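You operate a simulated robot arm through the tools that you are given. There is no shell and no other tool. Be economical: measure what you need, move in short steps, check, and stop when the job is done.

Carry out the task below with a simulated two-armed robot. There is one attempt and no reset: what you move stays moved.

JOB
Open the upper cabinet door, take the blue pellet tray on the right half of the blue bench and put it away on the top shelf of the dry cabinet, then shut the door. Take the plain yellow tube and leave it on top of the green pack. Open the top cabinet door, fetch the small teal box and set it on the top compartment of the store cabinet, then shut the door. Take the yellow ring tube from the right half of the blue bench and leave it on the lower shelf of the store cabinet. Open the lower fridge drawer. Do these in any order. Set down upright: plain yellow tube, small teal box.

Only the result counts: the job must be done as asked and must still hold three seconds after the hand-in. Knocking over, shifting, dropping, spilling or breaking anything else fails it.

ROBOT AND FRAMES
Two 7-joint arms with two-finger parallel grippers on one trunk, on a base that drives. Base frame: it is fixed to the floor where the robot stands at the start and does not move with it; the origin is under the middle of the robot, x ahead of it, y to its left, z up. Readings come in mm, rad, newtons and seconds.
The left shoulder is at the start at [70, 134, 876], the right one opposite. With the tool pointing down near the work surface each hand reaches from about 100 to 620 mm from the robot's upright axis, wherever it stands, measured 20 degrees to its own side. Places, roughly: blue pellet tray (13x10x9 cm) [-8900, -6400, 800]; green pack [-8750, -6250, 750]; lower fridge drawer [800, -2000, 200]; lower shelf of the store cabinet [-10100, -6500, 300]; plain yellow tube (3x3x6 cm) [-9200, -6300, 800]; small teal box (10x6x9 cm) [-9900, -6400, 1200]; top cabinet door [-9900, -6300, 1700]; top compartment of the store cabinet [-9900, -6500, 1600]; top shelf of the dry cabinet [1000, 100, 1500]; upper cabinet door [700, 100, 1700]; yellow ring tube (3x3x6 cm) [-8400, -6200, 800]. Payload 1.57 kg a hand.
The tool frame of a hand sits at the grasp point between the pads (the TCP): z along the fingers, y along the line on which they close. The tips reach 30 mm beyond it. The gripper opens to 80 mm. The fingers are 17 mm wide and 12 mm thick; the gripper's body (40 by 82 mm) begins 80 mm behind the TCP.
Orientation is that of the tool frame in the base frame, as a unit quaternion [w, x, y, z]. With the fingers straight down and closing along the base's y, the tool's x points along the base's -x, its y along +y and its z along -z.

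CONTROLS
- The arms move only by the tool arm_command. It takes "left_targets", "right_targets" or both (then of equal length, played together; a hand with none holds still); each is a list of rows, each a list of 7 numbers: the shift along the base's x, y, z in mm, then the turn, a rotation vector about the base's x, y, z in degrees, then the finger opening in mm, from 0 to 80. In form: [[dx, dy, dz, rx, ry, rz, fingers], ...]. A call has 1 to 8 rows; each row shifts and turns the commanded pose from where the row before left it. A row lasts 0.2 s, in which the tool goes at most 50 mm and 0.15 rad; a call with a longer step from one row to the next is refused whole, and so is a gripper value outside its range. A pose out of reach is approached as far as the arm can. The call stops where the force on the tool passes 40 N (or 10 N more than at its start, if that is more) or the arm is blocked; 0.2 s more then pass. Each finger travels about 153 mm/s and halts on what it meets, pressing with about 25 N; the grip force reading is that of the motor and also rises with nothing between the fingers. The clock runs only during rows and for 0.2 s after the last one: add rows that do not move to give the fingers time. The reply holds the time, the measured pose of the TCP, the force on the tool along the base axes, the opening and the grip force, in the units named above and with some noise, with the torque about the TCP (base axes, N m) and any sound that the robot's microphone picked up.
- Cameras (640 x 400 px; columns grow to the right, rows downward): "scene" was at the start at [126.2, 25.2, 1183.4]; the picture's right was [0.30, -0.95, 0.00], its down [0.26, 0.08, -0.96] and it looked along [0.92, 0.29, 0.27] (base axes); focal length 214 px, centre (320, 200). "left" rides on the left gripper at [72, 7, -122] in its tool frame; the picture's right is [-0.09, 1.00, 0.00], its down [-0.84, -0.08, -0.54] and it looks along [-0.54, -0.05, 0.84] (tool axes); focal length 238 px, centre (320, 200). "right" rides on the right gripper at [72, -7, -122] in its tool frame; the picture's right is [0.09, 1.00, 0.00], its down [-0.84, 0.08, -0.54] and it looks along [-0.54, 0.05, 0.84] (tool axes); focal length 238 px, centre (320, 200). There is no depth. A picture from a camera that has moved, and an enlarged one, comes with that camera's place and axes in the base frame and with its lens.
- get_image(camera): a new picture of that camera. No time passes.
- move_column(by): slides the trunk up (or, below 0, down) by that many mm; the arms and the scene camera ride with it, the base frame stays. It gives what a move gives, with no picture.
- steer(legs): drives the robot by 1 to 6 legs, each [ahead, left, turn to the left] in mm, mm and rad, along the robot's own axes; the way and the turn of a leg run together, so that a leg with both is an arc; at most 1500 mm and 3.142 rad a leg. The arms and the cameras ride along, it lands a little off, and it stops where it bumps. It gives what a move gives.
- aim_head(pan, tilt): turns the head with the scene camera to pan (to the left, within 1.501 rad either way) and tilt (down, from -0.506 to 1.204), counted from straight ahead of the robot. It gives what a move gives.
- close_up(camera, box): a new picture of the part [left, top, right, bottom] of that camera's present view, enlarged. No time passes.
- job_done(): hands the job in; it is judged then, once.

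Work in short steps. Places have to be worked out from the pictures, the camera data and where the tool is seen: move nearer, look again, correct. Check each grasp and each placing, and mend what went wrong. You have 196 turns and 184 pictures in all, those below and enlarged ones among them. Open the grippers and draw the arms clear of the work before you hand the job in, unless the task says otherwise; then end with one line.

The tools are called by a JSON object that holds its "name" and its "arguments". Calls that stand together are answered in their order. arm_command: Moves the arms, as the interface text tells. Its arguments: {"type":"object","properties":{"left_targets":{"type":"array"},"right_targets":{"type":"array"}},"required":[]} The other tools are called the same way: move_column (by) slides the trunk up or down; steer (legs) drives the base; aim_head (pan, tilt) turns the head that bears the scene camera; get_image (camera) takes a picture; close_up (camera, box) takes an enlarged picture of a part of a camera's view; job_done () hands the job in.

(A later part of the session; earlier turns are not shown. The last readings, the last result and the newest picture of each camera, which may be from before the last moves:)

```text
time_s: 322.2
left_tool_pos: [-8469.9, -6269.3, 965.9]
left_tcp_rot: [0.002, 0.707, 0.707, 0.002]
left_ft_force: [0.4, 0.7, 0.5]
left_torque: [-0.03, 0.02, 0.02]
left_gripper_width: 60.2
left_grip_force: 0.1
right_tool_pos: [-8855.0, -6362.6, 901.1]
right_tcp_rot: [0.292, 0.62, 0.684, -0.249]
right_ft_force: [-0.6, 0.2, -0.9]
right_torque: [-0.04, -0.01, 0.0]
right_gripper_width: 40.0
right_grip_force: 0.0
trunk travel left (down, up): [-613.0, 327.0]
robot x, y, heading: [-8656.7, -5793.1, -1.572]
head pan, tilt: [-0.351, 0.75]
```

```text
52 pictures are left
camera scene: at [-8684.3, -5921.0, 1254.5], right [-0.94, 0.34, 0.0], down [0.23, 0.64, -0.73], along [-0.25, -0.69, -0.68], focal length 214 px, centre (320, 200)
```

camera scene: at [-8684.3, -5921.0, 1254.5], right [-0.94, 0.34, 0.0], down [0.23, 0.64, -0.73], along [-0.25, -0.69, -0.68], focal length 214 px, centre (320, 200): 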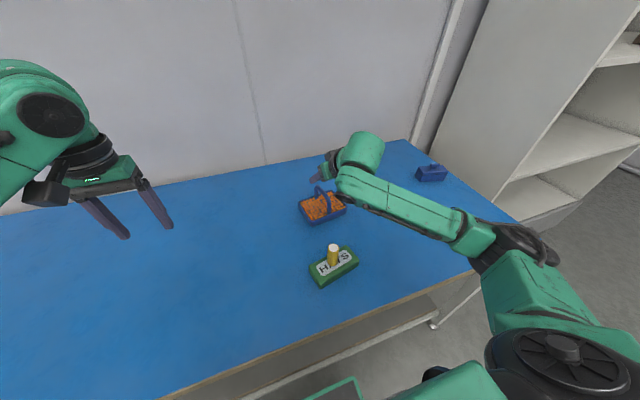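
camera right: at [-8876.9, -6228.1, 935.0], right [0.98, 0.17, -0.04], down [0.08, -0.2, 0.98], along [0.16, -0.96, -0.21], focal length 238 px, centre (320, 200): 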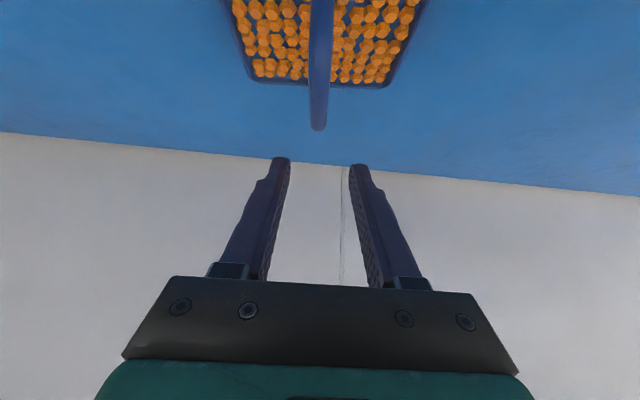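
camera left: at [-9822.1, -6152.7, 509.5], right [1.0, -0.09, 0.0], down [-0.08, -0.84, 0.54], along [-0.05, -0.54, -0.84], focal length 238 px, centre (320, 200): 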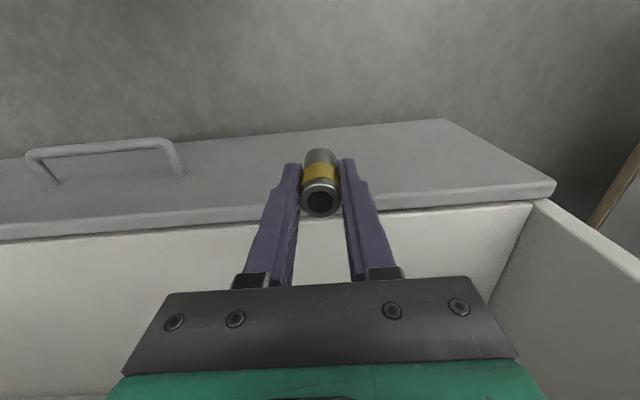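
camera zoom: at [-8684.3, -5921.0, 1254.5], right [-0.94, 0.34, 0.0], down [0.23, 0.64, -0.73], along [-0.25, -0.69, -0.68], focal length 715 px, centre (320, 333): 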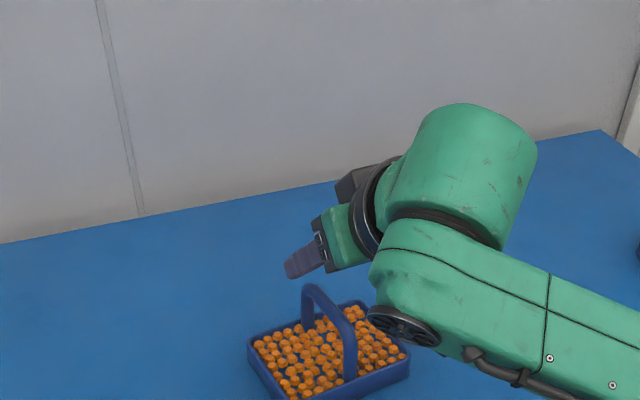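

The forearm is well clear. I descend 61 mm and close on the handle.

{"name": "arm_command", "arguments": {"right_targets": [[1, 0, -20, 0, 0, 0, 40], [1, 0, -20, 0, 0, 0, 40], [0, 0, -15, 0, 0, 0, 40], [0, 0, -6, 0, 0, 0, 40], [0, 0, 0, 0, 0, 0, 20], [0, 0, 0, 0, 0, 0, 0], [0, 0, 0, 0, 0, 0, 0]]}}

{"name": "get_image", "arguments": {"camera": "right"}}

{"name": "close_up", "arguments": {"camera": "scene", "box": [260, 120, 420, 240]}}

```text
time_s: 323.8
left_tool_pos: [-8468.8, -6267.9, 965.6]
left_tcp_rot: [0.001, 0.708, 0.706, 0.002]
left_ft_force: [-0.2, -0.5, 0.2]
left_torque: [-0.02, -0.06, -0.01]
left_gripper_width: 59.9
left_grip_force: 0.1
right_tool_pos: [-8851.5, -6362.3, 842.3]
right_tcp_rot: [0.294, 0.619, 0.684, -0.249]
right_ft_force: [0.7, -0.2, 0.8]
right_torque: [-0.16, -0.01, 0.03]
right_gripper_width: 12.7
right_grip_force: 25.9
trunk travel left (down, up): [-613.0, 327.0]
robot x, y, heading: [-8653.8, -5789.9, -1.567]
head pan, tilt: [-0.351, 0.75]
```

```text
51 pictures are left
camera right: at [-8875.1, -6227.3, 875.3], right [0.98, 0.17, -0.04], down [0.08, -0.2, 0.98], along [0.16, -0.96, -0.21], focal length 238 px, centre (320, 200)
```

right: 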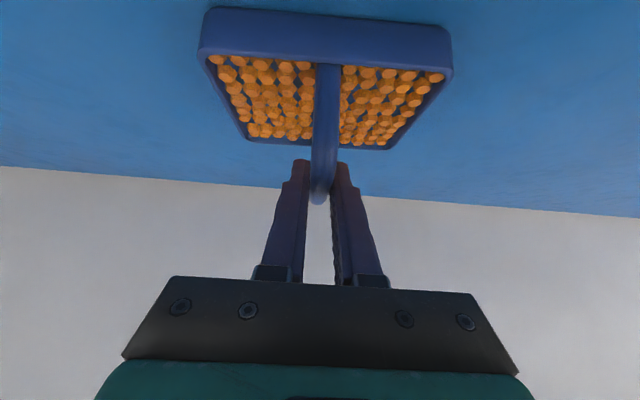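

```text
3.33 times, centred on (340, 180) of scene
camera zoom: at [-8684.2, -5919.7, 1254.6], right [-0.94, 0.34, 0.0], down [0.23, 0.64, -0.73], along [-0.25, -0.69, -0.68], focal length 715 px, centre (253, 267)
```

zoom: 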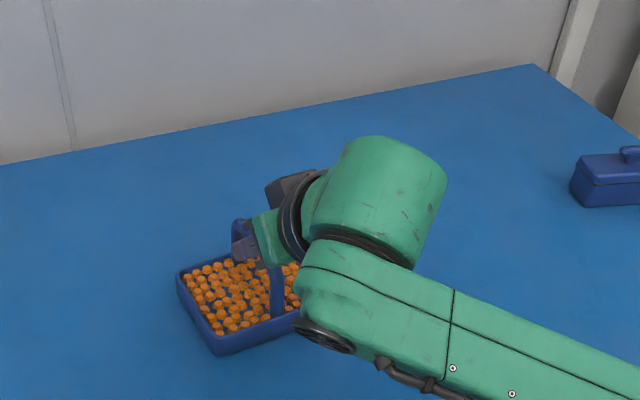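

The handle is gripped (12.7 mm) close to the tray's centre. I lift slowly and check that it stays level.

{"name": "arm_command", "arguments": {"right_targets": [[0, 0, 5, 0, 0, 0, 0], [0, 0, 10, 0, 0, 0, 0], [0, 0, 15, 0, 0, 0, 0], [0, 0, 15, 0, 0, 0, 0], [0, 0, 15, 0, 0, 0, 0]]}}

{"name": "get_image", "arguments": {"camera": "right"}}

{"name": "close_up", "arguments": {"camera": "scene", "box": [260, 120, 420, 240]}}

```text
time_s: 325.0
left_tool_pos: [-8470.2, -6267.4, 965.7]
left_tcp_rot: [0.001, 0.708, 0.707, 0.003]
left_ft_force: [0.6, -0.6, 0.2]
left_torque: [0.01, -0.02, 0.04]
left_gripper_width: 60.1
left_grip_force: 0.0
right_tool_pos: [-8853.3, -6363.4, 901.4]
right_tcp_rot: [0.293, 0.62, 0.684, -0.248]
right_ft_force: [0.8, 0.2, -2.9]
right_torque: [0.02, 0.0, 0.02]
right_gripper_width: 12.6
right_grip_force: 25.3
trunk travel left (down, up): [-613.0, 327.0]
robot x, y, heading: [-8656.7, -5790.8, -1.568]
head pan, tilt: [-0.351, 0.75]
```

```text
49 pictures are left
camera right: at [-8875.3, -6228.5, 934.8], right [0.98, 0.17, -0.04], down [0.08, -0.2, 0.98], along [0.16, -0.96, -0.21], focal length 238 px, centre (320, 200)
```

right: 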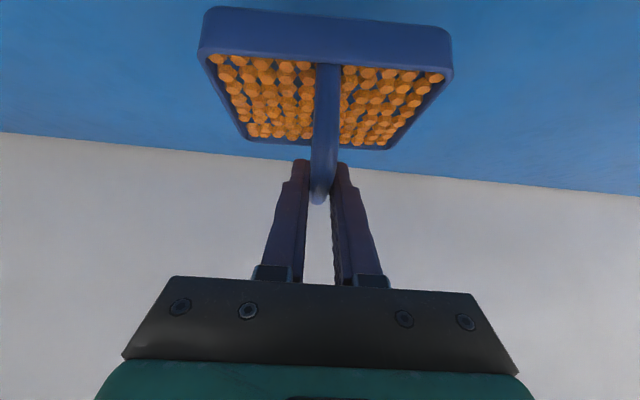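

```text
3.33 times, centred on (340, 180) of scene
camera zoom: at [-8684.3, -5920.1, 1254.6], right [-0.94, 0.34, 0.0], down [0.23, 0.64, -0.73], along [-0.25, -0.69, -0.68], focal length 715 px, centre (253, 267)
```

zoom: 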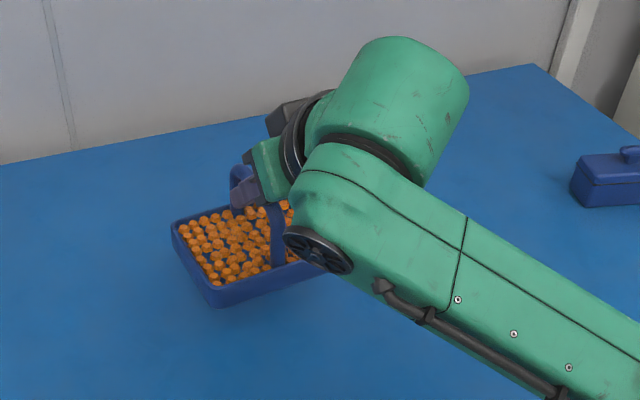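

The tray hangs level. I raise the trunk 200 mm so it clears the standing tube, then back off.

{"name": "move_column", "arguments": {"by": 200}}

{"name": "steer", "arguments": {"legs": [[-560, 0, 0]]}}

{"name": "get_image", "arguments": {"camera": "scene"}}

```text
time_s: 327.1
left_tool_pos: [-8470.4, -6269.0, 1167.5]
left_tcp_rot: [0.001, 0.707, 0.707, 0.002]
left_ft_force: [0.1, 0.4, 0.5]
left_torque: [-0.02, 0.03, -0.03]
left_gripper_width: 60.0
left_grip_force: 0.1
right_tool_pos: [-8852.8, -6363.7, 1101.3]
right_tcp_rot: [0.294, 0.62, 0.685, -0.247]
right_ft_force: [0.6, -0.6, -1.8]
right_torque: [-0.01, -0.01, 0.0]
right_gripper_width: 12.5
right_grip_force: 24.7
trunk travel left (down, up): [-813.0, 127.0]
robot x, y, heading: [-8657.0, -5792.2, -1.566]
head pan, tilt: [-0.351, 0.75]
```

```text
time_s: 330.4
left_tool_pos: [-8470.5, -5709.0, 1166.6]
left_tcp_rot: [0.001, 0.707, 0.707, 0.002]
left_ft_force: [-0.4, 0.1, 0.4]
left_torque: [-0.03, 0.03, -0.02]
left_gripper_width: 60.1
left_grip_force: 0.1
right_tool_pos: [-8853.2, -5804.4, 1099.5]
right_tcp_rot: [0.294, 0.619, 0.685, -0.248]
right_ft_force: [0.9, 1.3, -3.0]
right_torque: [0.06, -0.01, 0.01]
right_gripper_width: 12.2
right_grip_force: 25.3
trunk travel left (down, up): [-813.0, 127.0]
robot x, y, heading: [-8656.0, -5230.4, -1.571]
head pan, tilt: [-0.351, 0.75]
```

```text
47 pictures are left
camera scene: at [-8685.7, -5361.5, 1454.4], right [-0.94, 0.34, 0.0], down [0.23, 0.64, -0.73], along [-0.25, -0.69, -0.68], focal length 214 px, centre (320, 200)
```

scene: 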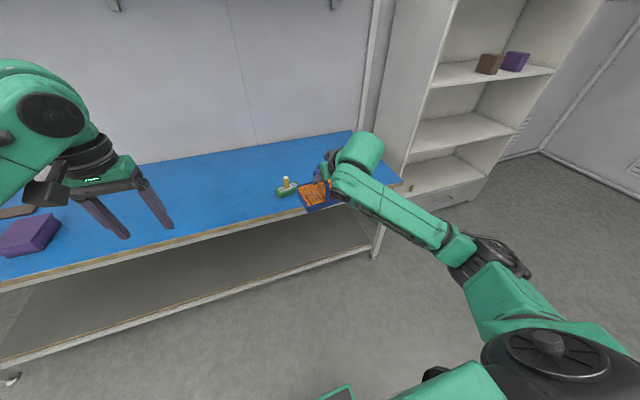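

The tube still stands and the tray hangs level. I drive back along the lane to x≈-330.

{"name": "steer", "arguments": {"legs": [[0, 1450, 0], [0, 1450, 0], [0, 1450, 0], [0, 1450, 0], [0, 1450, 0], [0, 1060, 0]]}}

{"name": "aim_head", "arguments": {"pan": 1.4, "tilt": 0.35}}

{"name": "get_image", "arguments": {"camera": "right"}}

{"name": "get_image", "arguments": {"camera": "scene"}}

```text
time_s: 369.7
left_tool_pos: [-178.7, -5574.2, 1166.7]
left_tcp_rot: [0.001, 0.701, 0.714, 0.003]
left_ft_force: [0.2, 0.5, -0.2]
left_torque: [0.03, -0.03, 0.01]
left_gripper_width: 60.2
left_grip_force: 0.0
right_tool_pos: [-558.3, -5678.6, 1100.8]
right_tcp_rot: [0.295, 0.614, 0.69, -0.244]
right_ft_force: [-0.5, -0.2, -2.2]
right_torque: [0.0, -0.01, -0.01]
right_gripper_width: 12.4
right_grip_force: 24.6
trunk travel left (down, up): [-813.0, 127.0]
robot x, y, heading: [-373.7, -5101.7, -1.557]
head pan, tilt: [-0.351, 0.75]
```

```text
time_s: 371.5
left_tool_pos: [-177.9, -5574.7, 1166.1]
left_tcp_rot: [0.001, 0.701, 0.713, 0.002]
left_ft_force: [-0.4, 0.1, 0.5]
left_torque: [0.02, 0.0, -0.01]
left_gripper_width: 59.9
left_grip_force: 0.1
right_tool_pos: [-557.2, -5677.7, 1101.3]
right_tcp_rot: [0.296, 0.613, 0.69, -0.245]
right_ft_force: [-0.8, 0.1, -3.0]
right_torque: [0.01, 0.01, 0.01]
right_gripper_width: 12.5
right_grip_force: 24.7
trunk travel left (down, up): [-813.0, 127.0]
robot x, y, heading: [-372.9, -5096.9, -1.555]
head pan, tilt: [1.4, 0.351]
```

```text
46 pictures are left
camera right: at [-583.8, -5542.8, 1134.5], right [0.98, 0.19, -0.04], down [0.08, -0.2, 0.98], along [0.18, -0.96, -0.21], focal length 238 px, centre (320, 200)
```

right: 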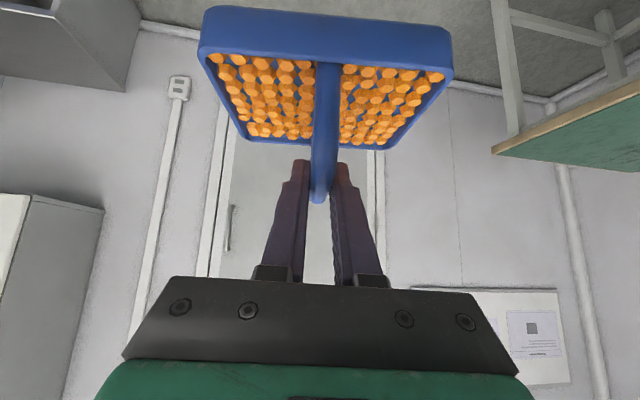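

```text
45 pictures are left
camera scene: at [-280.2, -5166.2, 1490.2], right [-0.15, -0.99, 0.0], down [-0.34, 0.05, -0.94], along [0.93, -0.14, -0.34], focal length 214 px, centre (320, 200)
```

scene: 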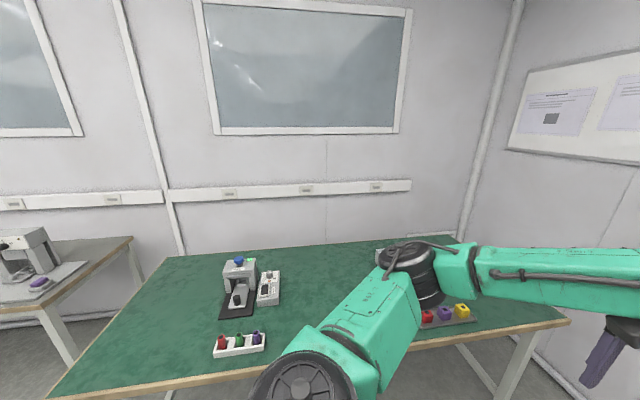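

The tray is steady. I back up along the aisle toward the dry cabinet.

{"name": "steer", "arguments": {"legs": [[-1450, 0, -0.014], [-1450, 0, 0], [-1300, 0, 0]]}}

{"name": "aim_head", "arguments": {"pan": 1.45, "tilt": 0.15}}

{"name": "get_image", "arguments": {"camera": "scene"}}

```text
time_s: 391.7
left_tool_pos: [-247.3, -1361.0, 1165.9]
left_tcp_rot: [0.001, 0.703, 0.711, 0.002]
left_ft_force: [-0.6, 0.2, 0.4]
left_torque: [0.02, 0.0, 0.0]
left_gripper_width: 59.9
left_grip_force: 0.1
right_tool_pos: [-628.2, -1462.1, 1100.9]
right_tcp_rot: [0.295, 0.614, 0.69, -0.245]
right_ft_force: [-0.6, 0.5, -3.0]
right_torque: [0.03, 0.02, -0.02]
right_gripper_width: 12.6
right_grip_force: 24.8
trunk travel left (down, up): [-813.0, 127.0]
robot x, y, heading: [-441.9, -890.2, -1.556]
head pan, tilt: [1.4, 0.351]
```

```text
time_s: 392.4
left_tool_pos: [-248.3, -1360.0, 1166.8]
left_tcp_rot: [0.002, 0.702, 0.712, 0.002]
left_ft_force: [0.2, 0.6, 0.1]
left_torque: [0.04, 0.0, 0.02]
left_gripper_width: 60.2
left_grip_force: 0.1
right_tool_pos: [-629.1, -1461.9, 1101.0]
right_tcp_rot: [0.295, 0.614, 0.689, -0.246]
right_ft_force: [-0.5, -0.2, -1.6]
right_torque: [0.06, -0.01, 0.0]
right_gripper_width: 12.3
right_grip_force: 24.7
trunk travel left (down, up): [-813.0, 127.0]
robot x, y, heading: [-444.3, -890.5, -1.553]
head pan, tilt: [1.45, 0.15]
```

```text
44 pictures are left
camera scene: at [-348.5, -946.8, 1508.9], right [-0.1, -0.99, 0.0], down [-0.15, 0.02, -0.99], along [0.98, -0.1, -0.15], focal length 214 px, centre (320, 200)
```

scene: 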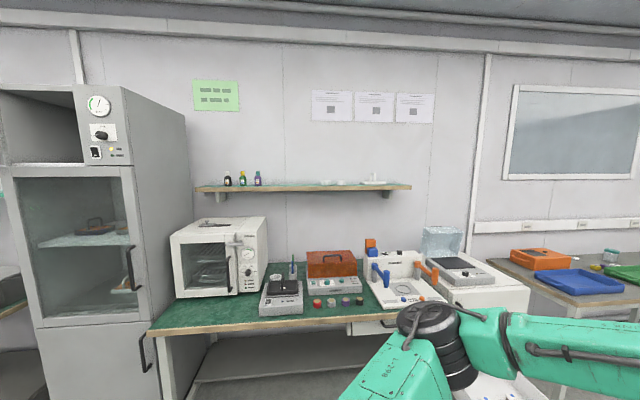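

I have room to turn on the spot to face the cabinet.

{"name": "steer", "arguments": {"legs": [[0, 0, 0.78], [0, 0, 0.775]]}}

{"name": "move_column", "arguments": {"by": 122}}

{"name": "arm_command", "arguments": {"left_targets": [[-40, 0, 0, 0, 0, 0, 40], [-40, 0, 0, 0, 0, 0, 40], [-40, 0, 0, 0, 0, 0, 20], [-30, 0, -20, 0, 0, 0, 20], [0, 0, -20, 0, 0, 0, 20], [0, 0, 0, 0, 0, 0, 20]], "right_targets": [[-10, 0, 45, 0, 0, 0, 0], [-10, 0, 45, 0, 0, 0, 0], [-10, 0, 45, 0, 0, 0, 0], [-10, 0, 45, 0, 0, 0, 0], [-10, 0, 45, 0, 0, 0, 0], [-10, 0, 45, 0, 0, 0, 0]]}}

{"name": "get_image", "arguments": {"camera": "right"}}

```text
time_s: 396.9
left_tool_pos: [34.5, -701.4, 1166.1]
left_tcp_rot: [-0.001, 0.0, 1.0, 0.003]
left_ft_force: [0.0, 0.0, -0.1]
left_torque: [0.03, 0.0, 0.0]
left_gripper_width: 60.1
left_grip_force: 0.1
right_tool_pos: [130.0, -1082.1, 1101.1]
right_tcp_rot: [0.382, -0.046, 0.922, 0.032]
right_ft_force: [-0.3, 0.7, -1.9]
right_torque: [0.01, 0.06, 0.0]
right_gripper_width: 12.5
right_grip_force: 24.5
trunk travel left (down, up): [-813.0, 127.0]
robot x, y, heading: [-439.1, -887.6, 0.002]
head pan, tilt: [1.45, 0.15]
```

```text
time_s: 398.4
left_tool_pos: [34.5, -699.9, 1288.0]
left_tcp_rot: [-0.001, 0.0, 1.0, 0.003]
left_ft_force: [-0.1, -0.3, 0.4]
left_torque: [0.04, 0.02, 0.01]
left_gripper_width: 59.9
left_grip_force: 0.1
right_tool_pos: [131.2, -1082.5, 1223.4]
right_tcp_rot: [0.382, -0.047, 0.922, 0.033]
right_ft_force: [-0.8, 0.2, -2.8]
right_torque: [0.01, 0.02, 0.01]
right_gripper_width: 12.5
right_grip_force: 24.8
trunk travel left (down, up): [-935.0, 5.0]
robot x, y, heading: [-438.2, -886.0, 0.007]
head pan, tilt: [1.45, 0.15]
```

```text
time_s: 399.8
left_tool_pos: [-117.4, -700.6, 1249.2]
left_tcp_rot: [0.0, 0.0, 1.0, 0.003]
left_ft_force: [-0.2, 0.4, -0.2]
left_torque: [-0.02, -0.01, 0.01]
left_gripper_width: 19.9
left_grip_force: 0.0
right_tool_pos: [70.6, -1083.9, 1493.9]
right_tcp_rot: [0.382, -0.047, 0.922, 0.033]
right_ft_force: [-0.9, 0.6, -3.0]
right_torque: [0.02, 0.01, 0.02]
right_gripper_width: 12.7
right_grip_force: 25.3
trunk travel left (down, up): [-935.0, 5.0]
robot x, y, heading: [-442.8, -887.3, 0.002]
head pan, tilt: [1.45, 0.15]
```

```text
43 pictures are left
camera right: at [-65.7, -1106.8, 1527.4], right [-0.18, 0.98, -0.04], down [0.2, 0.08, 0.98], along [0.96, 0.16, -0.21], focal length 238 px, centre (320, 200)
```

right: 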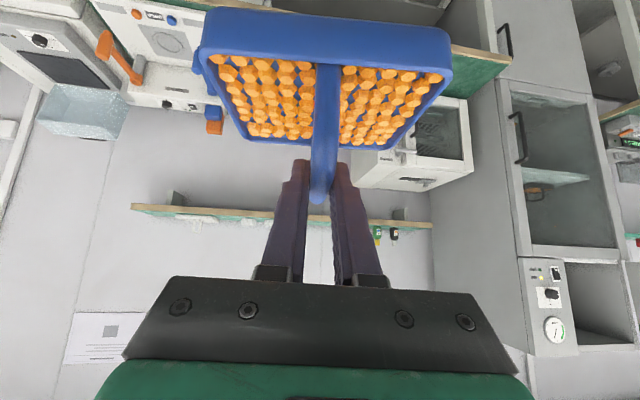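

The arm follows well with the tray level. I lift to z≈1640 and bring the hand in front of the body's middle.

{"name": "arm_command", "arguments": {"right_targets": [[0, 30, 24, 0, 0, 0, 0], [0, 30, 24, 0, 0, 0, 0], [0, 30, 24, 0, 0, 0, 0], [0, 30, 24, 0, 0, 0, 0], [0, 30, 24, 0, 0, 0, 0], [0, 20, 24, 0, 0, 0, 0], [0, 0, 0, 0, 0, 0, 0]]}}

{"name": "aim_head", "arguments": {"pan": 0.6, "tilt": 0.05}}

{"name": "get_image", "arguments": {"camera": "scene"}}

```text
time_s: 401.4
left_tool_pos: [-116.4, -701.4, 1248.8]
left_tcp_rot: [0.0, 0.001, 1.0, 0.003]
left_ft_force: [0.1, 0.1, 0.3]
left_torque: [0.03, 0.01, -0.01]
left_gripper_width: 20.1
left_grip_force: 0.1
right_tool_pos: [70.2, -913.4, 1636.4]
right_tcp_rot: [0.383, -0.047, 0.922, 0.034]
right_ft_force: [0.8, 0.0, -2.5]
right_torque: [-0.04, 0.02, 0.03]
right_gripper_width: 12.4
right_grip_force: 24.9
trunk travel left (down, up): [-935.0, 5.0]
robot x, y, heading: [-441.3, -887.6, 0.004]
head pan, tilt: [1.45, 0.15]
```

```text
time_s: 402.6
left_tool_pos: [-115.6, -699.5, 1248.5]
left_tcp_rot: [-0.001, 0.0, 1.0, 0.002]
left_ft_force: [0.7, 0.5, -0.3]
left_torque: [-0.02, 0.0, -0.02]
left_gripper_width: 20.1
left_grip_force: 0.1
right_tool_pos: [70.2, -912.0, 1636.5]
right_tcp_rot: [0.382, -0.046, 0.922, 0.032]
right_ft_force: [0.4, -0.2, -1.8]
right_torque: [0.0, 0.02, 0.02]
right_gripper_width: 12.4
right_grip_force: 24.9
trunk travel left (down, up): [-935.0, 5.0]
robot x, y, heading: [-442.1, -891.2, 0.001]
head pan, tilt: [0.6, 0.051]
```

```text
42 pictures are left
camera scene: at [-316.2, -834.0, 1640.1], right [0.57, -0.82, 0.0], down [-0.04, -0.03, -1.0], along [0.82, 0.57, -0.05], focal length 214 px, centre (320, 200)
```

scene: 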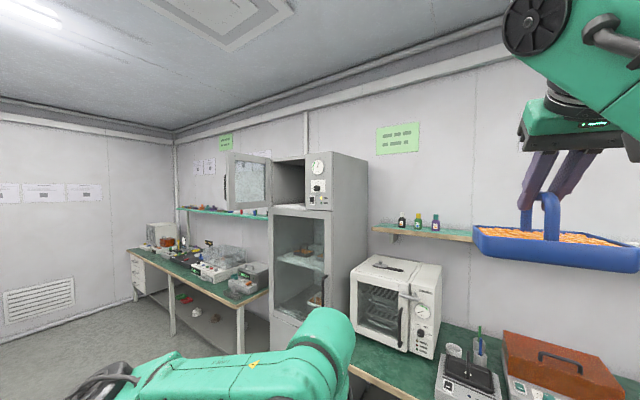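

The tray hangs level at z≈1636 and the cabinet door is open. I slide left in front of the compartment and look.

{"name": "steer", "arguments": {"legs": [[150, 1030, 0]]}}

{"name": "aim_head", "arguments": {"pan": 0.25, "tilt": 0.0}}

{"name": "get_image", "arguments": {"camera": "scene"}}

{"name": "get_image", "arguments": {"camera": "right"}}

```text
time_s: 408.0
left_tool_pos: [37.5, 328.1, 1248.9]
left_tcp_rot: [-0.001, 0.006, 1.0, 0.002]
left_ft_force: [0.6, 0.2, -0.3]
left_torque: [-0.01, 0.02, 0.0]
left_gripper_width: 20.1
left_grip_force: 0.0
right_tool_pos: [221.1, 111.8, 1634.6]
right_tcp_rot: [0.383, -0.041, 0.922, 0.03]
right_ft_force: [0.2, -0.5, -1.0]
right_torque: [-0.02, 0.05, 0.02]
right_gripper_width: 12.8
right_grip_force: 25.3
trunk travel left (down, up): [-935.0, 5.0]
robot x, y, heading: [-292.6, 147.6, -0.007]
head pan, tilt: [0.6, 0.051]
```

```text
time_s: 408.8
left_tool_pos: [37.7, 329.5, 1247.9]
left_tcp_rot: [-0.001, 0.005, 1.0, 0.002]
left_ft_force: [-0.6, -0.1, 0.3]
left_torque: [0.02, 0.0, -0.01]
left_gripper_width: 19.9
left_grip_force: 0.1
right_tool_pos: [221.5, 113.8, 1636.3]
right_tcp_rot: [0.382, -0.042, 0.923, 0.031]
right_ft_force: [-0.1, 0.1, -1.2]
right_torque: [0.02, 0.01, 0.01]
right_gripper_width: 12.5
right_grip_force: 25.4
trunk travel left (down, up): [-935.0, 5.0]
robot x, y, heading: [-291.4, 147.1, -0.009]
head pan, tilt: [0.25, 0.0]
```

```text
41 pictures are left
camera scene: at [-151.7, 168.3, 1644.7], right [0.24, -0.97, 0.0], down [0.0, 0.0, -1.0], along [0.97, 0.24, 0.0], focal length 214 px, centre (320, 200)
```

scene: 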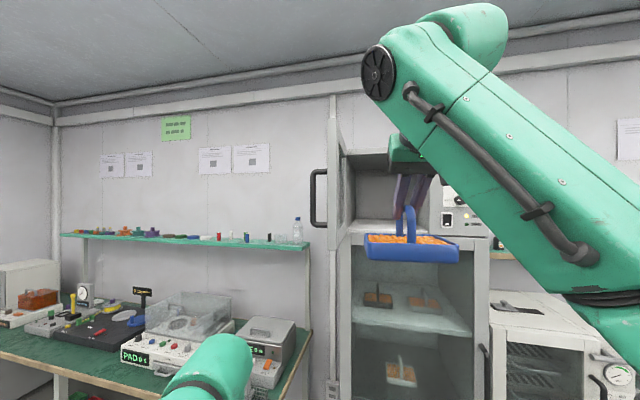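

```text
40 pictures are left
camera right: at [86.5, 93.1, 1669.9], right [-0.16, 0.99, -0.04], down [0.2, 0.07, 0.98], along [0.97, 0.15, -0.21], focal length 238 px, centre (320, 200)
```

right: 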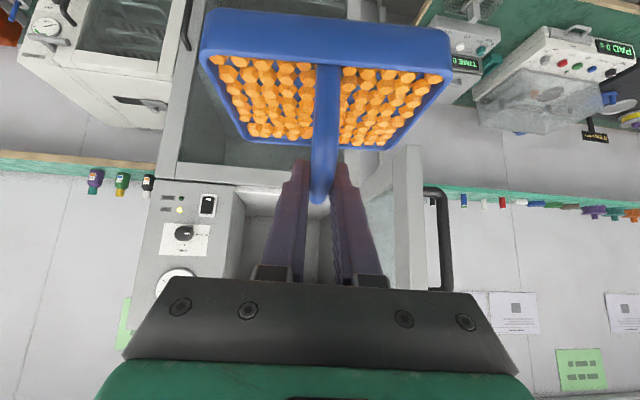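

The compartment opening spans roughly y 0…255, floor z≈1515; the tray bottom is at ≈1553 and the hand at y≈114, which fits. I move the left hand aside and drive forward 330 mm.

{"name": "arm_command", "arguments": {"left_targets": [[-10, 40, -5, 0, 0, 0, 20], [-20, 40, -5, 0, 0, 0, 20], [-20, 40, -5, 0, 0, 0, 20]]}}

{"name": "steer", "arguments": {"legs": [[330, 0, 0.007]]}}

{"name": "get_image", "arguments": {"camera": "scene"}}

{"name": "get_image", "arguments": {"camera": "right"}}

```text
time_s: 409.6
left_tool_pos: [37.0, 339.1, 1247.2]
left_tcp_rot: [-0.002, 0.006, 1.0, 0.003]
left_ft_force: [0.4, -0.4, 0.4]
left_torque: [0.0, -0.01, 0.02]
left_gripper_width: 20.0
left_grip_force: 0.1
left hand out of reach, approached as far as the arm can: row 1, 2, 3
right_tool_pos: [223.2, 113.3, 1636.0]
right_tcp_rot: [0.383, -0.041, 0.923, 0.03]
right_ft_force: [-0.2, -0.2, -2.0]
right_torque: [0.01, 0.01, -0.02]
right_gripper_width: 12.4
right_grip_force: 25.0
trunk travel left (down, up): [-935.0, 5.0]
robot x, y, heading: [-290.0, 145.8, -0.009]
head pan, tilt: [0.25, 0.0]
```

```text
time_s: 411.8
left_tool_pos: [363.8, 339.8, 1248.6]
left_tcp_rot: [0.0, 0.002, 1.0, 0.002]
left_ft_force: [0.4, 1.7, -0.2]
left_torque: [0.0, -0.07, 0.0]
left_gripper_width: 19.9
left_grip_force: 0.1
right_tool_pos: [549.3, 115.3, 1637.8]
right_tcp_rot: [0.384, -0.043, 0.922, 0.031]
right_ft_force: [0.0, 0.4, -2.1]
right_torque: [0.02, 0.02, 0.01]
right_gripper_width: 12.5
right_grip_force: 25.3
trunk travel left (down, up): [-935.0, 5.0]
robot x, y, heading: [39.0, 140.0, -0.001]
head pan, tilt: [0.25, 0.0]
```

```text
39 pictures are left
camera scene: at [175.2, 167.1, 1645.1], right [0.24, -0.97, 0.0], down [0.0, 0.0, -1.0], along [0.97, 0.24, 0.0], focal length 214 px, centre (320, 200)
```

scene: 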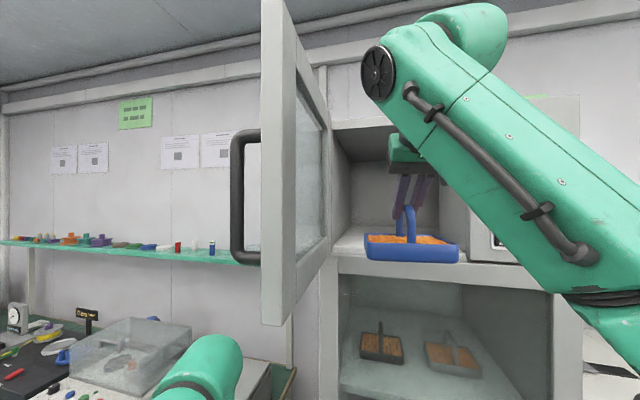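

```text
38 pictures are left
camera right: at [413.6, 93.3, 1671.0], right [-0.17, 0.98, -0.04], down [0.2, 0.07, 0.98], along [0.97, 0.16, -0.21], focal length 238 px, centre (320, 200)
```

right: 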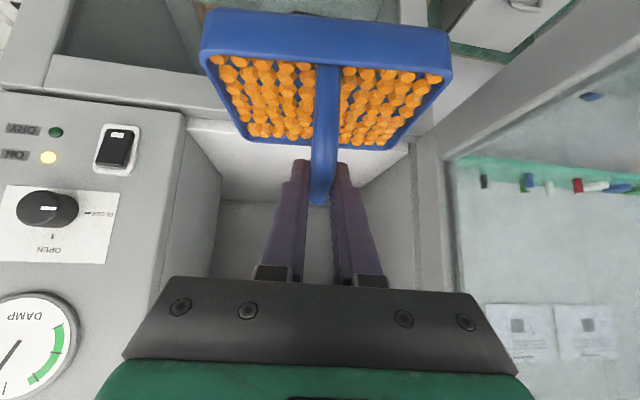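

The tray is centred on the opening (y≈115 of -25…255) and about 45 mm above its floor. I extend the right arm 75 mm first, so the base need not go as deep.

{"name": "arm_command", "arguments": {"right_targets": [[25, 0, 0, 0, 0, 0, 0], [25, 0, 0, 0, 0, 0, 0], [25, 0, 0, 0, 0, 0, 0], [0, 0, 0, 0, 0, 0, 0]]}}

{"name": "get_image", "arguments": {"camera": "scene"}}

```text
time_s: 412.8
left_tool_pos: [365.0, 340.5, 1247.3]
left_tcp_rot: [-0.001, 0.003, 1.0, 0.002]
left_ft_force: [0.3, -0.1, -0.3]
left_torque: [-0.05, -0.01, 0.01]
left_gripper_width: 19.7
left_grip_force: 0.1
right_tool_pos: [600.2, 105.0, 1617.1]
right_tcp_rot: [0.383, -0.043, 0.922, 0.031]
right_ft_force: [-0.4, 0.1, -2.6]
right_torque: [0.01, 0.02, 0.0]
right_gripper_width: 12.6
right_grip_force: 24.7
right hand out of reach, approached as far as the arm can: row 1, 2, 3
trunk travel left (down, up): [-935.0, 5.0]
robot x, y, heading: [43.9, 147.8, -0.002]
head pan, tilt: [0.25, 0.0]
```

```text
37 pictures are left
camera scene: at [179.3, 168.0, 1644.6], right [0.24, -0.97, 0.0], down [0.0, 0.0, -1.0], along [0.97, 0.24, 0.0], focal length 214 px, centre (320, 200)
```

scene: 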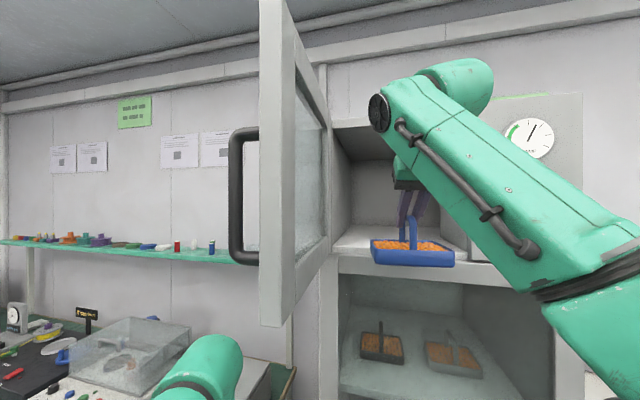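

That is the arm's limit, so I back the target 25 mm to restore height and then advance with the base in two short legs.

{"name": "arm_command", "arguments": {"right_targets": [[-25, 0, 0, 0, 0, 0, 0], [-10, 5, 0, 0, 0, 0, 0]]}}

{"name": "steer", "arguments": {"legs": [[80, -5, 0]]}}

{"name": "get_image", "arguments": {"camera": "scene"}}

{"name": "get_image", "arguments": {"camera": "right"}}

```text
time_s: 413.4
left_tool_pos: [365.5, 339.1, 1246.8]
left_tcp_rot: [0.0, 0.003, 1.0, 0.003]
left_ft_force: [-0.1, 0.6, -0.4]
left_torque: [0.01, 0.03, 0.0]
left_gripper_width: 20.0
left_grip_force: 0.0
right_tool_pos: [564.7, 108.4, 1616.9]
right_tcp_rot: [0.383, -0.043, 0.922, 0.031]
right_ft_force: [0.1, -0.8, -1.8]
right_torque: [0.0, 0.0, 0.02]
right_gripper_width: 12.6
right_grip_force: 24.8
trunk travel left (down, up): [-935.0, 5.0]
robot x, y, heading: [40.7, 143.7, -0.006]
head pan, tilt: [0.25, 0.0]
```

```text
time_s: 414.5
left_tool_pos: [438.4, 334.5, 1249.7]
left_tcp_rot: [0.002, 0.003, 1.0, 0.002]
left_ft_force: [0.0, 0.2, -0.1]
left_torque: [0.02, -0.01, 0.0]
left_gripper_width: 19.8
left_grip_force: 0.0
right_tool_pos: [635.9, 103.6, 1618.5]
right_tcp_rot: [0.386, -0.043, 0.921, 0.031]
right_ft_force: [-0.1, -0.5, -1.7]
right_torque: [-0.01, -0.02, -0.05]
right_gripper_width: 12.4
right_grip_force: 25.1
trunk travel left (down, up): [-935.0, 5.0]
robot x, y, heading: [118.7, 139.8, -0.005]
head pan, tilt: [0.25, 0.0]
```

```text
36 pictures are left
camera scene: at [249.6, 161.9, 1645.5], right [0.24, -0.97, 0.0], down [0.01, 0.0, -1.0], along [0.97, 0.24, 0.01], focal length 214 px, centre (320, 200)
```

scene: 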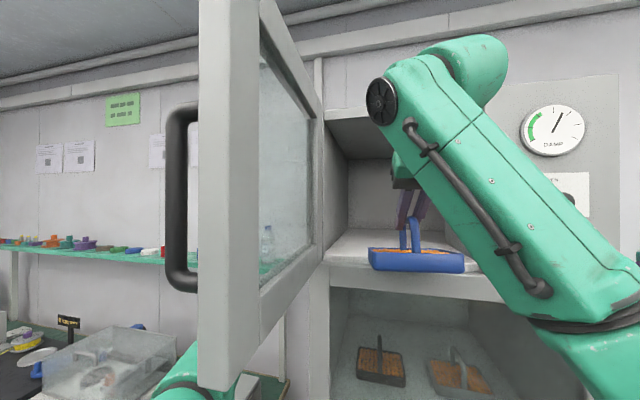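

```text
35 pictures are left
camera right: at [499.9, 82.1, 1652.4], right [-0.17, 0.98, -0.04], down [0.19, 0.08, 0.98], along [0.97, 0.16, -0.2], focal length 238 px, centre (320, 200)
```

right: 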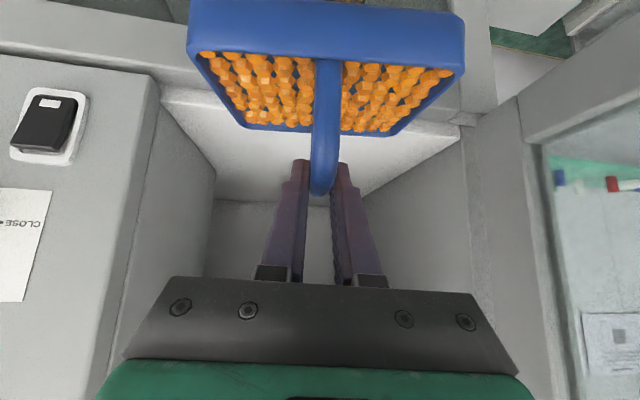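

The tray's look in the hand camera changed slightly. I zoom in to check that it hangs level and free of the floor edge.

{"name": "close_up", "arguments": {"camera": "scene", "box": [320, 160, 500, 300]}}

```text
2.86 times, centred on (410, 230) of scene
camera zoom: at [249.6, 161.9, 1645.5], right [0.24, -0.97, 0.0], down [0.01, 0.0, -1.0], along [0.97, 0.24, 0.01], focal length 613 px, centre (63, 114)
```

zoom: 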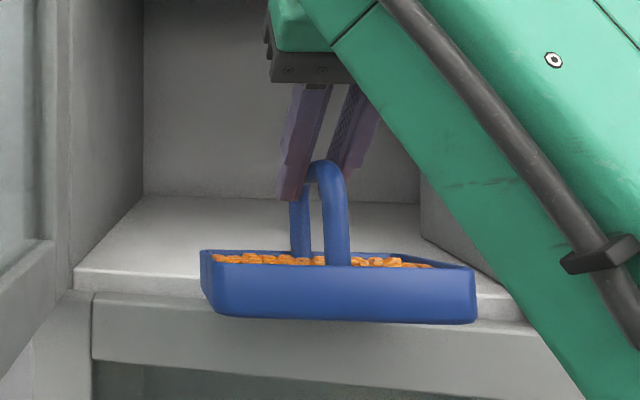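

The shelf surface is really at z≈1535, so the tray is about to touch its edge. I back off 90 mm, pull the arm in slightly and raise it to z≈1655.

{"name": "steer", "arguments": {"legs": [[-90, 0, 0]]}}

{"name": "arm_command", "arguments": {"right_targets": [[-10, 2, 12, 0, 0, 0, 0], [-10, 2, 13, 0, 0, 0, 0], [-5, 2, 12, 0, 0, 0, 0], [0, 0, 0, 0, 0, 0, 0]]}}

{"name": "get_image", "arguments": {"camera": "right"}}

{"name": "close_up", "arguments": {"camera": "scene", "box": [320, 160, 500, 300]}}

```text
time_s: 415.6
left_tool_pos: [367.2, 334.2, 1244.3]
left_tcp_rot: [-0.006, 0.003, 1.0, 0.003]
left_ft_force: [0.6, 0.8, -1.0]
left_torque: [0.0, 0.06, 0.01]
left_gripper_width: 19.8
left_grip_force: 0.1
right_tool_pos: [571.1, 104.9, 1610.2]
right_tcp_rot: [0.378, -0.042, 0.925, 0.031]
right_ft_force: [1.2, -0.1, -3.2]
right_torque: [0.02, 0.02, 0.03]
right_gripper_width: 12.8
right_grip_force: 25.4
trunk travel left (down, up): [-935.0, 5.0]
robot x, y, heading: [31.9, 141.0, -0.004]
head pan, tilt: [0.25, 0.0]
```

```text
time_s: 416.6
left_tool_pos: [353.2, 333.9, 1249.0]
left_tcp_rot: [-0.001, 0.003, 1.0, 0.003]
left_ft_force: [0.3, -0.3, 1.0]
left_torque: [-0.01, -0.02, -0.02]
left_gripper_width: 20.0
left_grip_force: 0.1
right_tool_pos: [528.1, 110.7, 1653.8]
right_tcp_rot: [0.384, -0.043, 0.922, 0.03]
right_ft_force: [-0.7, -0.4, -1.7]
right_torque: [0.03, -0.01, 0.01]
right_gripper_width: 12.4
right_grip_force: 25.3
trunk travel left (down, up): [-935.0, 5.0]
robot x, y, heading: [29.9, 138.9, -0.003]
head pan, tilt: [0.25, 0.0]
```

```text
33 pictures are left
camera right: at [391.4, 88.2, 1687.4], right [-0.17, 0.98, -0.04], down [0.2, 0.07, 0.98], along [0.97, 0.16, -0.21], focal length 238 px, centre (320, 200)
```

right: 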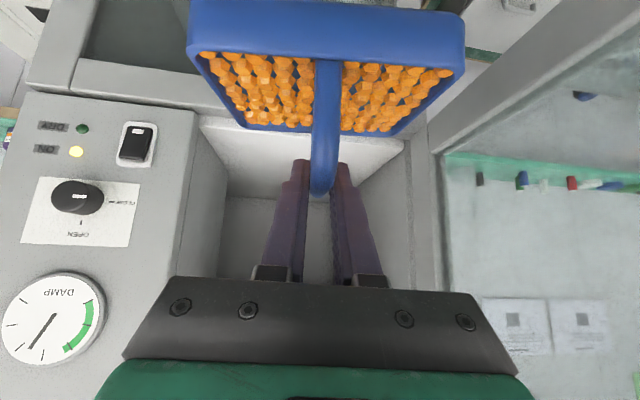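

```text
2.86 times, centred on (410, 230) of scene
camera zoom: at [165.5, 162.1, 1645.0], right [0.24, -0.97, 0.0], down [0.0, 0.0, -1.0], along [0.97, 0.24, 0.0], focal length 613 px, centre (63, 114)
```

zoom: 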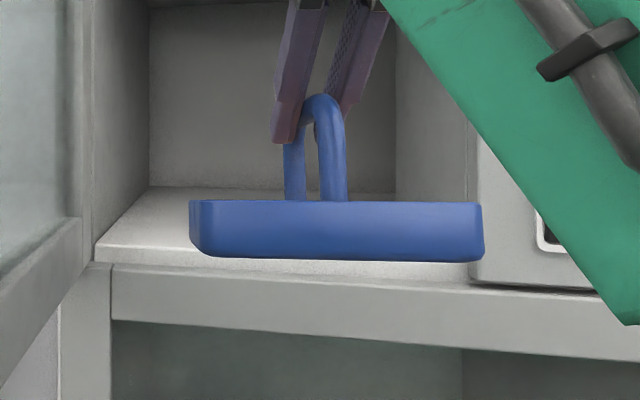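

The edge contact swung the tray about 11° in the grip (far side low). I re-level it by pitching the hand up 11° slowly, and check.

{"name": "arm_command", "arguments": {"right_targets": [[0, 0, 0, 0, -2.8, 0, 0], [0, 0, 0, 0, -2.8, 0, 0], [0, 0, 0, 0, -2.8, 0, 0], [0, 0, 0, 0, -2.6, 0, 0], [0, 0, 0, 0, 0, 0, 0]]}}

{"name": "get_image", "arguments": {"camera": "right"}}

{"name": "close_up", "arguments": {"camera": "scene", "box": [320, 160, 500, 300]}}

```text
time_s: 417.8
left_tool_pos: [354.9, 334.8, 1247.6]
left_tcp_rot: [-0.001, 0.004, 1.0, 0.003]
left_ft_force: [0.6, 0.8, -0.1]
left_torque: [-0.05, -0.02, 0.0]
left_gripper_width: 20.0
left_grip_force: 0.0
right_tool_pos: [532.3, 109.9, 1652.9]
right_tcp_rot: [0.469, -0.046, 0.882, 0.027]
right_ft_force: [-0.7, -0.9, -1.4]
right_torque: [0.01, 0.05, -0.05]
right_gripper_width: 12.5
right_grip_force: 24.7
trunk travel left (down, up): [-935.0, 5.0]
robot x, y, heading: [34.9, 142.0, -0.002]
head pan, tilt: [0.25, 0.0]
```

```text
31 pictures are left
camera right: at [390.9, 88.6, 1659.9], right [-0.16, 0.98, -0.07], down [0.01, 0.07, 1.0], along [0.99, 0.16, -0.02], focal length 238 px, centre (320, 200)
```

right: 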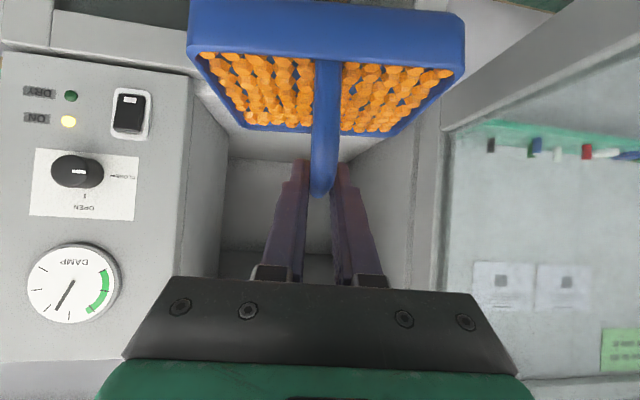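

```text
2.86 times, centred on (410, 230) of scene
camera zoom: at [169.2, 162.4, 1644.7], right [0.24, -0.97, 0.0], down [0.0, 0.0, -1.0], along [0.97, 0.24, 0.0], focal length 613 px, centre (63, 114)
```

zoom: 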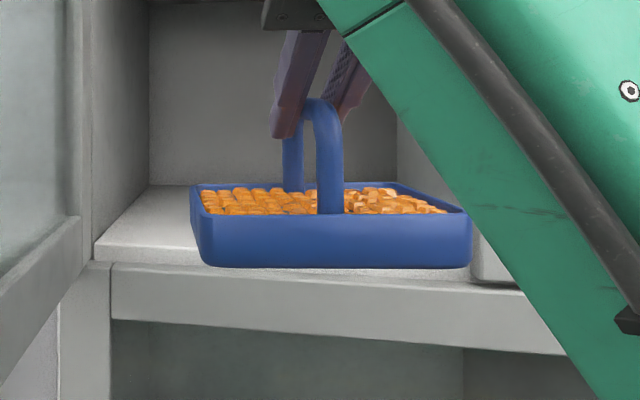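

The tray is level again. I drive in slowly, checking the door and left arm.

{"name": "steer", "arguments": {"legs": [[100, 0, 0]]}}

{"name": "get_image", "arguments": {"camera": "scene"}}

```text
time_s: 418.9
left_tool_pos: [446.9, 333.6, 1249.7]
left_tcp_rot: [0.003, 0.003, 1.0, 0.003]
left_ft_force: [-0.9, -1.1, 0.6]
left_torque: [0.01, -0.04, -0.02]
left_gripper_width: 20.2
left_grip_force: 0.0
right_tool_pos: [619.2, 110.1, 1657.0]
right_tcp_rot: [0.472, -0.046, 0.88, 0.026]
right_ft_force: [-0.8, -0.1, -1.6]
right_torque: [-0.03, 0.04, -0.02]
right_gripper_width: 12.4
right_grip_force: 25.3
trunk travel left (down, up): [-935.0, 5.0]
robot x, y, heading: [129.9, 141.7, -0.002]
head pan, tilt: [0.25, 0.0]
```

```text
29 pictures are left
camera scene: at [257.2, 162.1, 1645.8], right [0.25, -0.97, 0.0], down [0.01, 0.0, -1.0], along [0.97, 0.25, 0.01], focal length 214 px, centre (320, 200)
```

scene: 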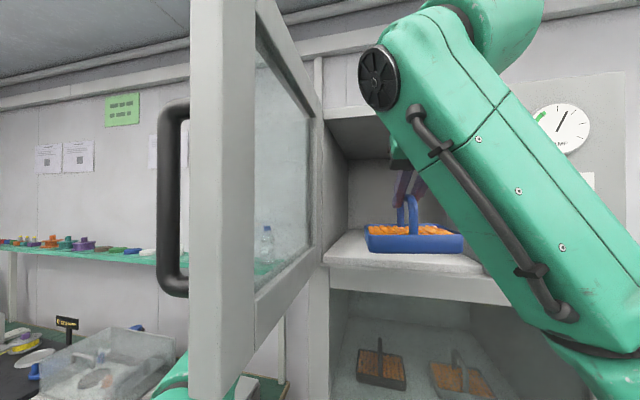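

Clearances are good. I go another 105 mm.

{"name": "steer", "arguments": {"legs": [[105, 0, 0]]}}

{"name": "get_image", "arguments": {"camera": "right"}}

{"name": "get_image", "arguments": {"camera": "scene"}}

```text
time_s: 420.1
left_tool_pos: [551.1, 334.2, 1250.1]
left_tcp_rot: [0.002, 0.003, 1.0, 0.003]
left_ft_force: [-2.0, -0.4, 0.8]
left_torque: [-0.03, -0.09, 0.02]
left_gripper_width: 19.9
left_grip_force: 0.1
right_tool_pos: [723.1, 110.6, 1657.7]
right_tcp_rot: [0.473, -0.047, 0.879, 0.027]
right_ft_force: [-0.4, 0.5, -1.6]
right_torque: [0.0, 0.03, 0.02]
right_gripper_width: 12.7
right_grip_force: 25.1
trunk travel left (down, up): [-935.0, 5.0]
robot x, y, heading: [239.6, 137.6, 0.004]
head pan, tilt: [0.25, 0.0]
```

```text
28 pictures are left
camera right: at [582.9, 88.4, 1663.2], right [-0.16, 0.98, -0.07], down [0.0, 0.07, 1.0], along [0.99, 0.16, -0.01], focal length 238 px, centre (320, 200)
```

right: 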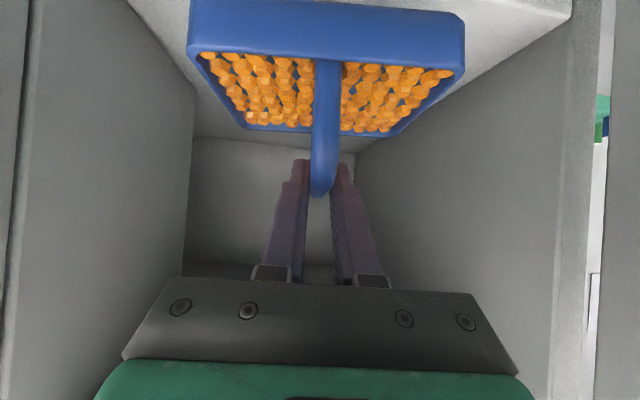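

```text
27 pictures are left
camera scene: at [362.0, 161.8, 1645.7], right [0.25, -0.97, 0.0], down [0.01, 0.0, -1.0], along [0.97, 0.25, 0.01], focal length 214 px, centre (320, 200)
```

scene: 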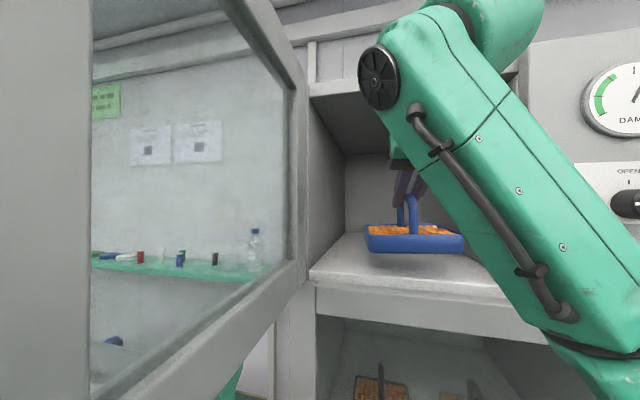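

The tray is in the compartment with good margins on both sides. I advance 35 mm more and then lower it gently.

{"name": "steer", "arguments": {"legs": [[35, 0, 0]]}}

{"name": "arm_command", "arguments": {"right_targets": [[0, 0, -12, 0, 0, 0, 0], [0, 0, -10, 0, 0, 0, 0], [0, 0, -6, 0, 0, 0, 0], [0, 0, -4, 0, 0, 0, 0], [0, 0, -3, 0, 0, 0, 0], [0, 0, 0, 0, 0, 0, 0]]}}

{"name": "close_up", "arguments": {"camera": "scene", "box": [300, 160, 500, 300]}}

```text
time_s: 421.0
left_tool_pos: [590.0, 334.3, 1247.8]
left_tcp_rot: [0.001, 0.003, 1.0, 0.003]
left_ft_force: [-0.8, 0.4, -0.5]
left_torque: [0.01, 0.0, 0.0]
left_gripper_width: 20.2
left_grip_force: 0.2
right_tool_pos: [763.3, 109.6, 1655.3]
right_tcp_rot: [0.471, -0.047, 0.88, 0.027]
right_ft_force: [0.1, 0.7, -2.1]
right_torque: [0.03, 0.02, 0.0]
right_gripper_width: 12.7
right_grip_force: 24.5
trunk travel left (down, up): [-935.0, 5.0]
robot x, y, heading: [271.0, 140.9, 0.001]
head pan, tilt: [0.25, 0.0]
```

```text
time_s: 422.4
left_tool_pos: [590.0, 332.9, 1249.7]
left_tcp_rot: [0.0, 0.003, 1.0, 0.002]
left_ft_force: [0.4, 0.3, -0.5]
left_torque: [-0.01, -0.01, -0.03]
left_gripper_width: 20.0
left_grip_force: 0.0
right_tool_pos: [763.0, 110.8, 1620.8]
right_tcp_rot: [0.472, -0.048, 0.88, 0.028]
right_ft_force: [0.2, -0.3, -3.2]
right_torque: [-0.03, 0.02, 0.01]
right_gripper_width: 12.7
right_grip_force: 24.8
trunk travel left (down, up): [-935.0, 5.0]
robot x, y, heading: [270.6, 138.0, -0.004]
head pan, tilt: [0.25, 0.0]
```

```text
2.86 times, centred on (400, 230) of scene
camera zoom: at [401.4, 162.6, 1645.0], right [0.26, -0.96, 0.0], down [0.0, 0.0, -1.0], along [0.96, 0.26, 0.0], focal length 613 px, centre (91, 114)
```

zoom: 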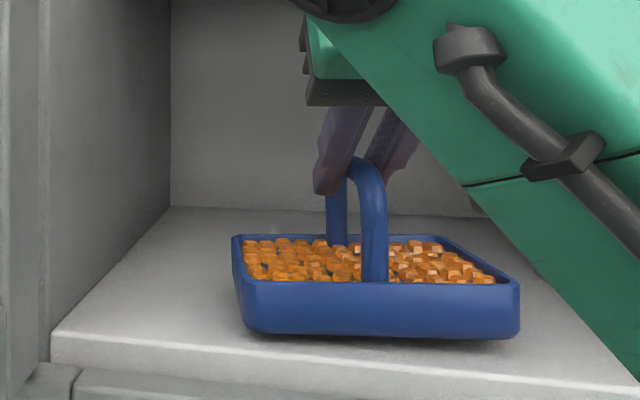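

Nearly on the shelf. I continue with 3 mm steps until contact.

{"name": "arm_command", "arguments": {"right_targets": [[0, 0, -3, 0, 0, 0, 0], [0, 0, -3, 0, 0, 0, 0], [0, 0, -2, 0, 0, 0, 0], [0, 0, 0, 0, 0, 0, 0]]}}

{"name": "close_up", "arguments": {"camera": "scene", "box": [300, 160, 500, 300]}}

```text
time_s: 423.4
left_tool_pos: [589.7, 333.3, 1249.2]
left_tcp_rot: [0.001, 0.002, 1.0, 0.003]
left_ft_force: [0.4, 0.3, 0.0]
left_torque: [0.02, 0.03, -0.01]
left_gripper_width: 20.1
left_grip_force: 0.0
right_tool_pos: [763.5, 109.0, 1615.4]
right_tcp_rot: [0.473, -0.046, 0.879, 0.027]
right_ft_force: [4.0, -1.1, 16.1]
right_torque: [-0.08, 0.38, -0.03]
right_gripper_width: 12.3
right_grip_force: 25.5
trunk travel left (down, up): [-935.0, 5.0]
robot x, y, heading: [269.4, 137.3, 0.005]
head pan, tilt: [0.25, 0.0]
```

```text
2.86 times, centred on (400, 230) of scene
camera zoom: at [401.2, 162.4, 1645.2], right [0.26, -0.97, 0.0], down [0.0, 0.0, -1.0], along [0.97, 0.26, 0.0], focal length 613 px, centre (91, 114)
```

zoom: 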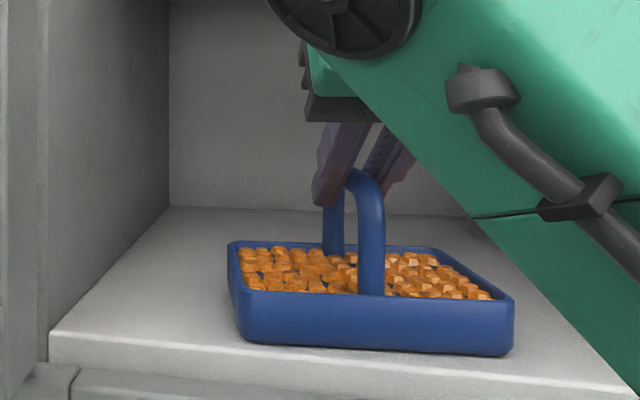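

Contact at 16 N and the tray sits flat. I relieve slightly, open, and rise off the handle.

{"name": "arm_command", "arguments": {"right_targets": [[0, 0, 2, 0, 0, 0, 0], [0, 0, 0, 0, 0, 0, 20], [0, 0, 0, 0, 0, 0, 40], [0, 0, 0, 0, 0, 0, 40], [-5, 0, 10, 0, 0, 0, 40], [-10, 0, 15, 0, 0, 0, 40], [-10, 0, 15, 0, 0, 0, 40]]}}

{"name": "close_up", "arguments": {"camera": "scene", "box": [300, 160, 500, 300]}}

```text
time_s: 425.0
left_tool_pos: [589.3, 334.6, 1248.6]
left_tcp_rot: [0.001, 0.003, 1.0, 0.002]
left_ft_force: [-0.6, -1.2, -0.2]
left_torque: [0.01, 0.0, -0.01]
left_gripper_width: 20.1
left_grip_force: 0.0
right_tool_pos: [737.9, 109.0, 1654.1]
right_tcp_rot: [0.471, -0.048, 0.88, 0.028]
right_ft_force: [0.8, 1.1, -0.2]
right_torque: [-0.01, 0.0, 0.02]
right_gripper_width: 40.0
right_grip_force: 0.1
trunk travel left (down, up): [-935.0, 5.0]
robot x, y, heading: [272.0, 138.0, -0.002]
head pan, tilt: [0.25, 0.0]
```

```text
2.86 times, centred on (400, 230) of scene
camera zoom: at [401.1, 162.5, 1645.2], right [0.26, -0.97, 0.0], down [0.0, 0.0, -1.0], along [0.97, 0.26, 0.0], focal length 613 px, centre (91, 114)
```

zoom: 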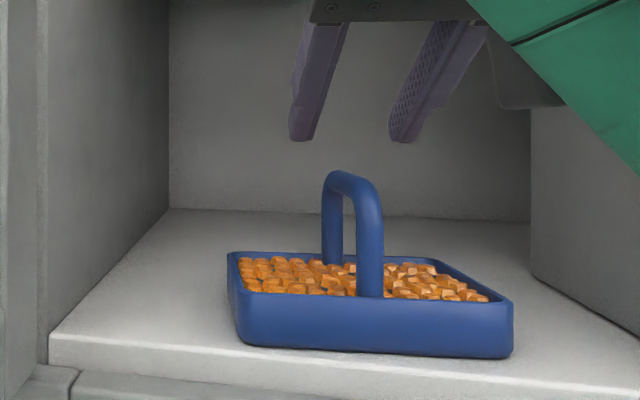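

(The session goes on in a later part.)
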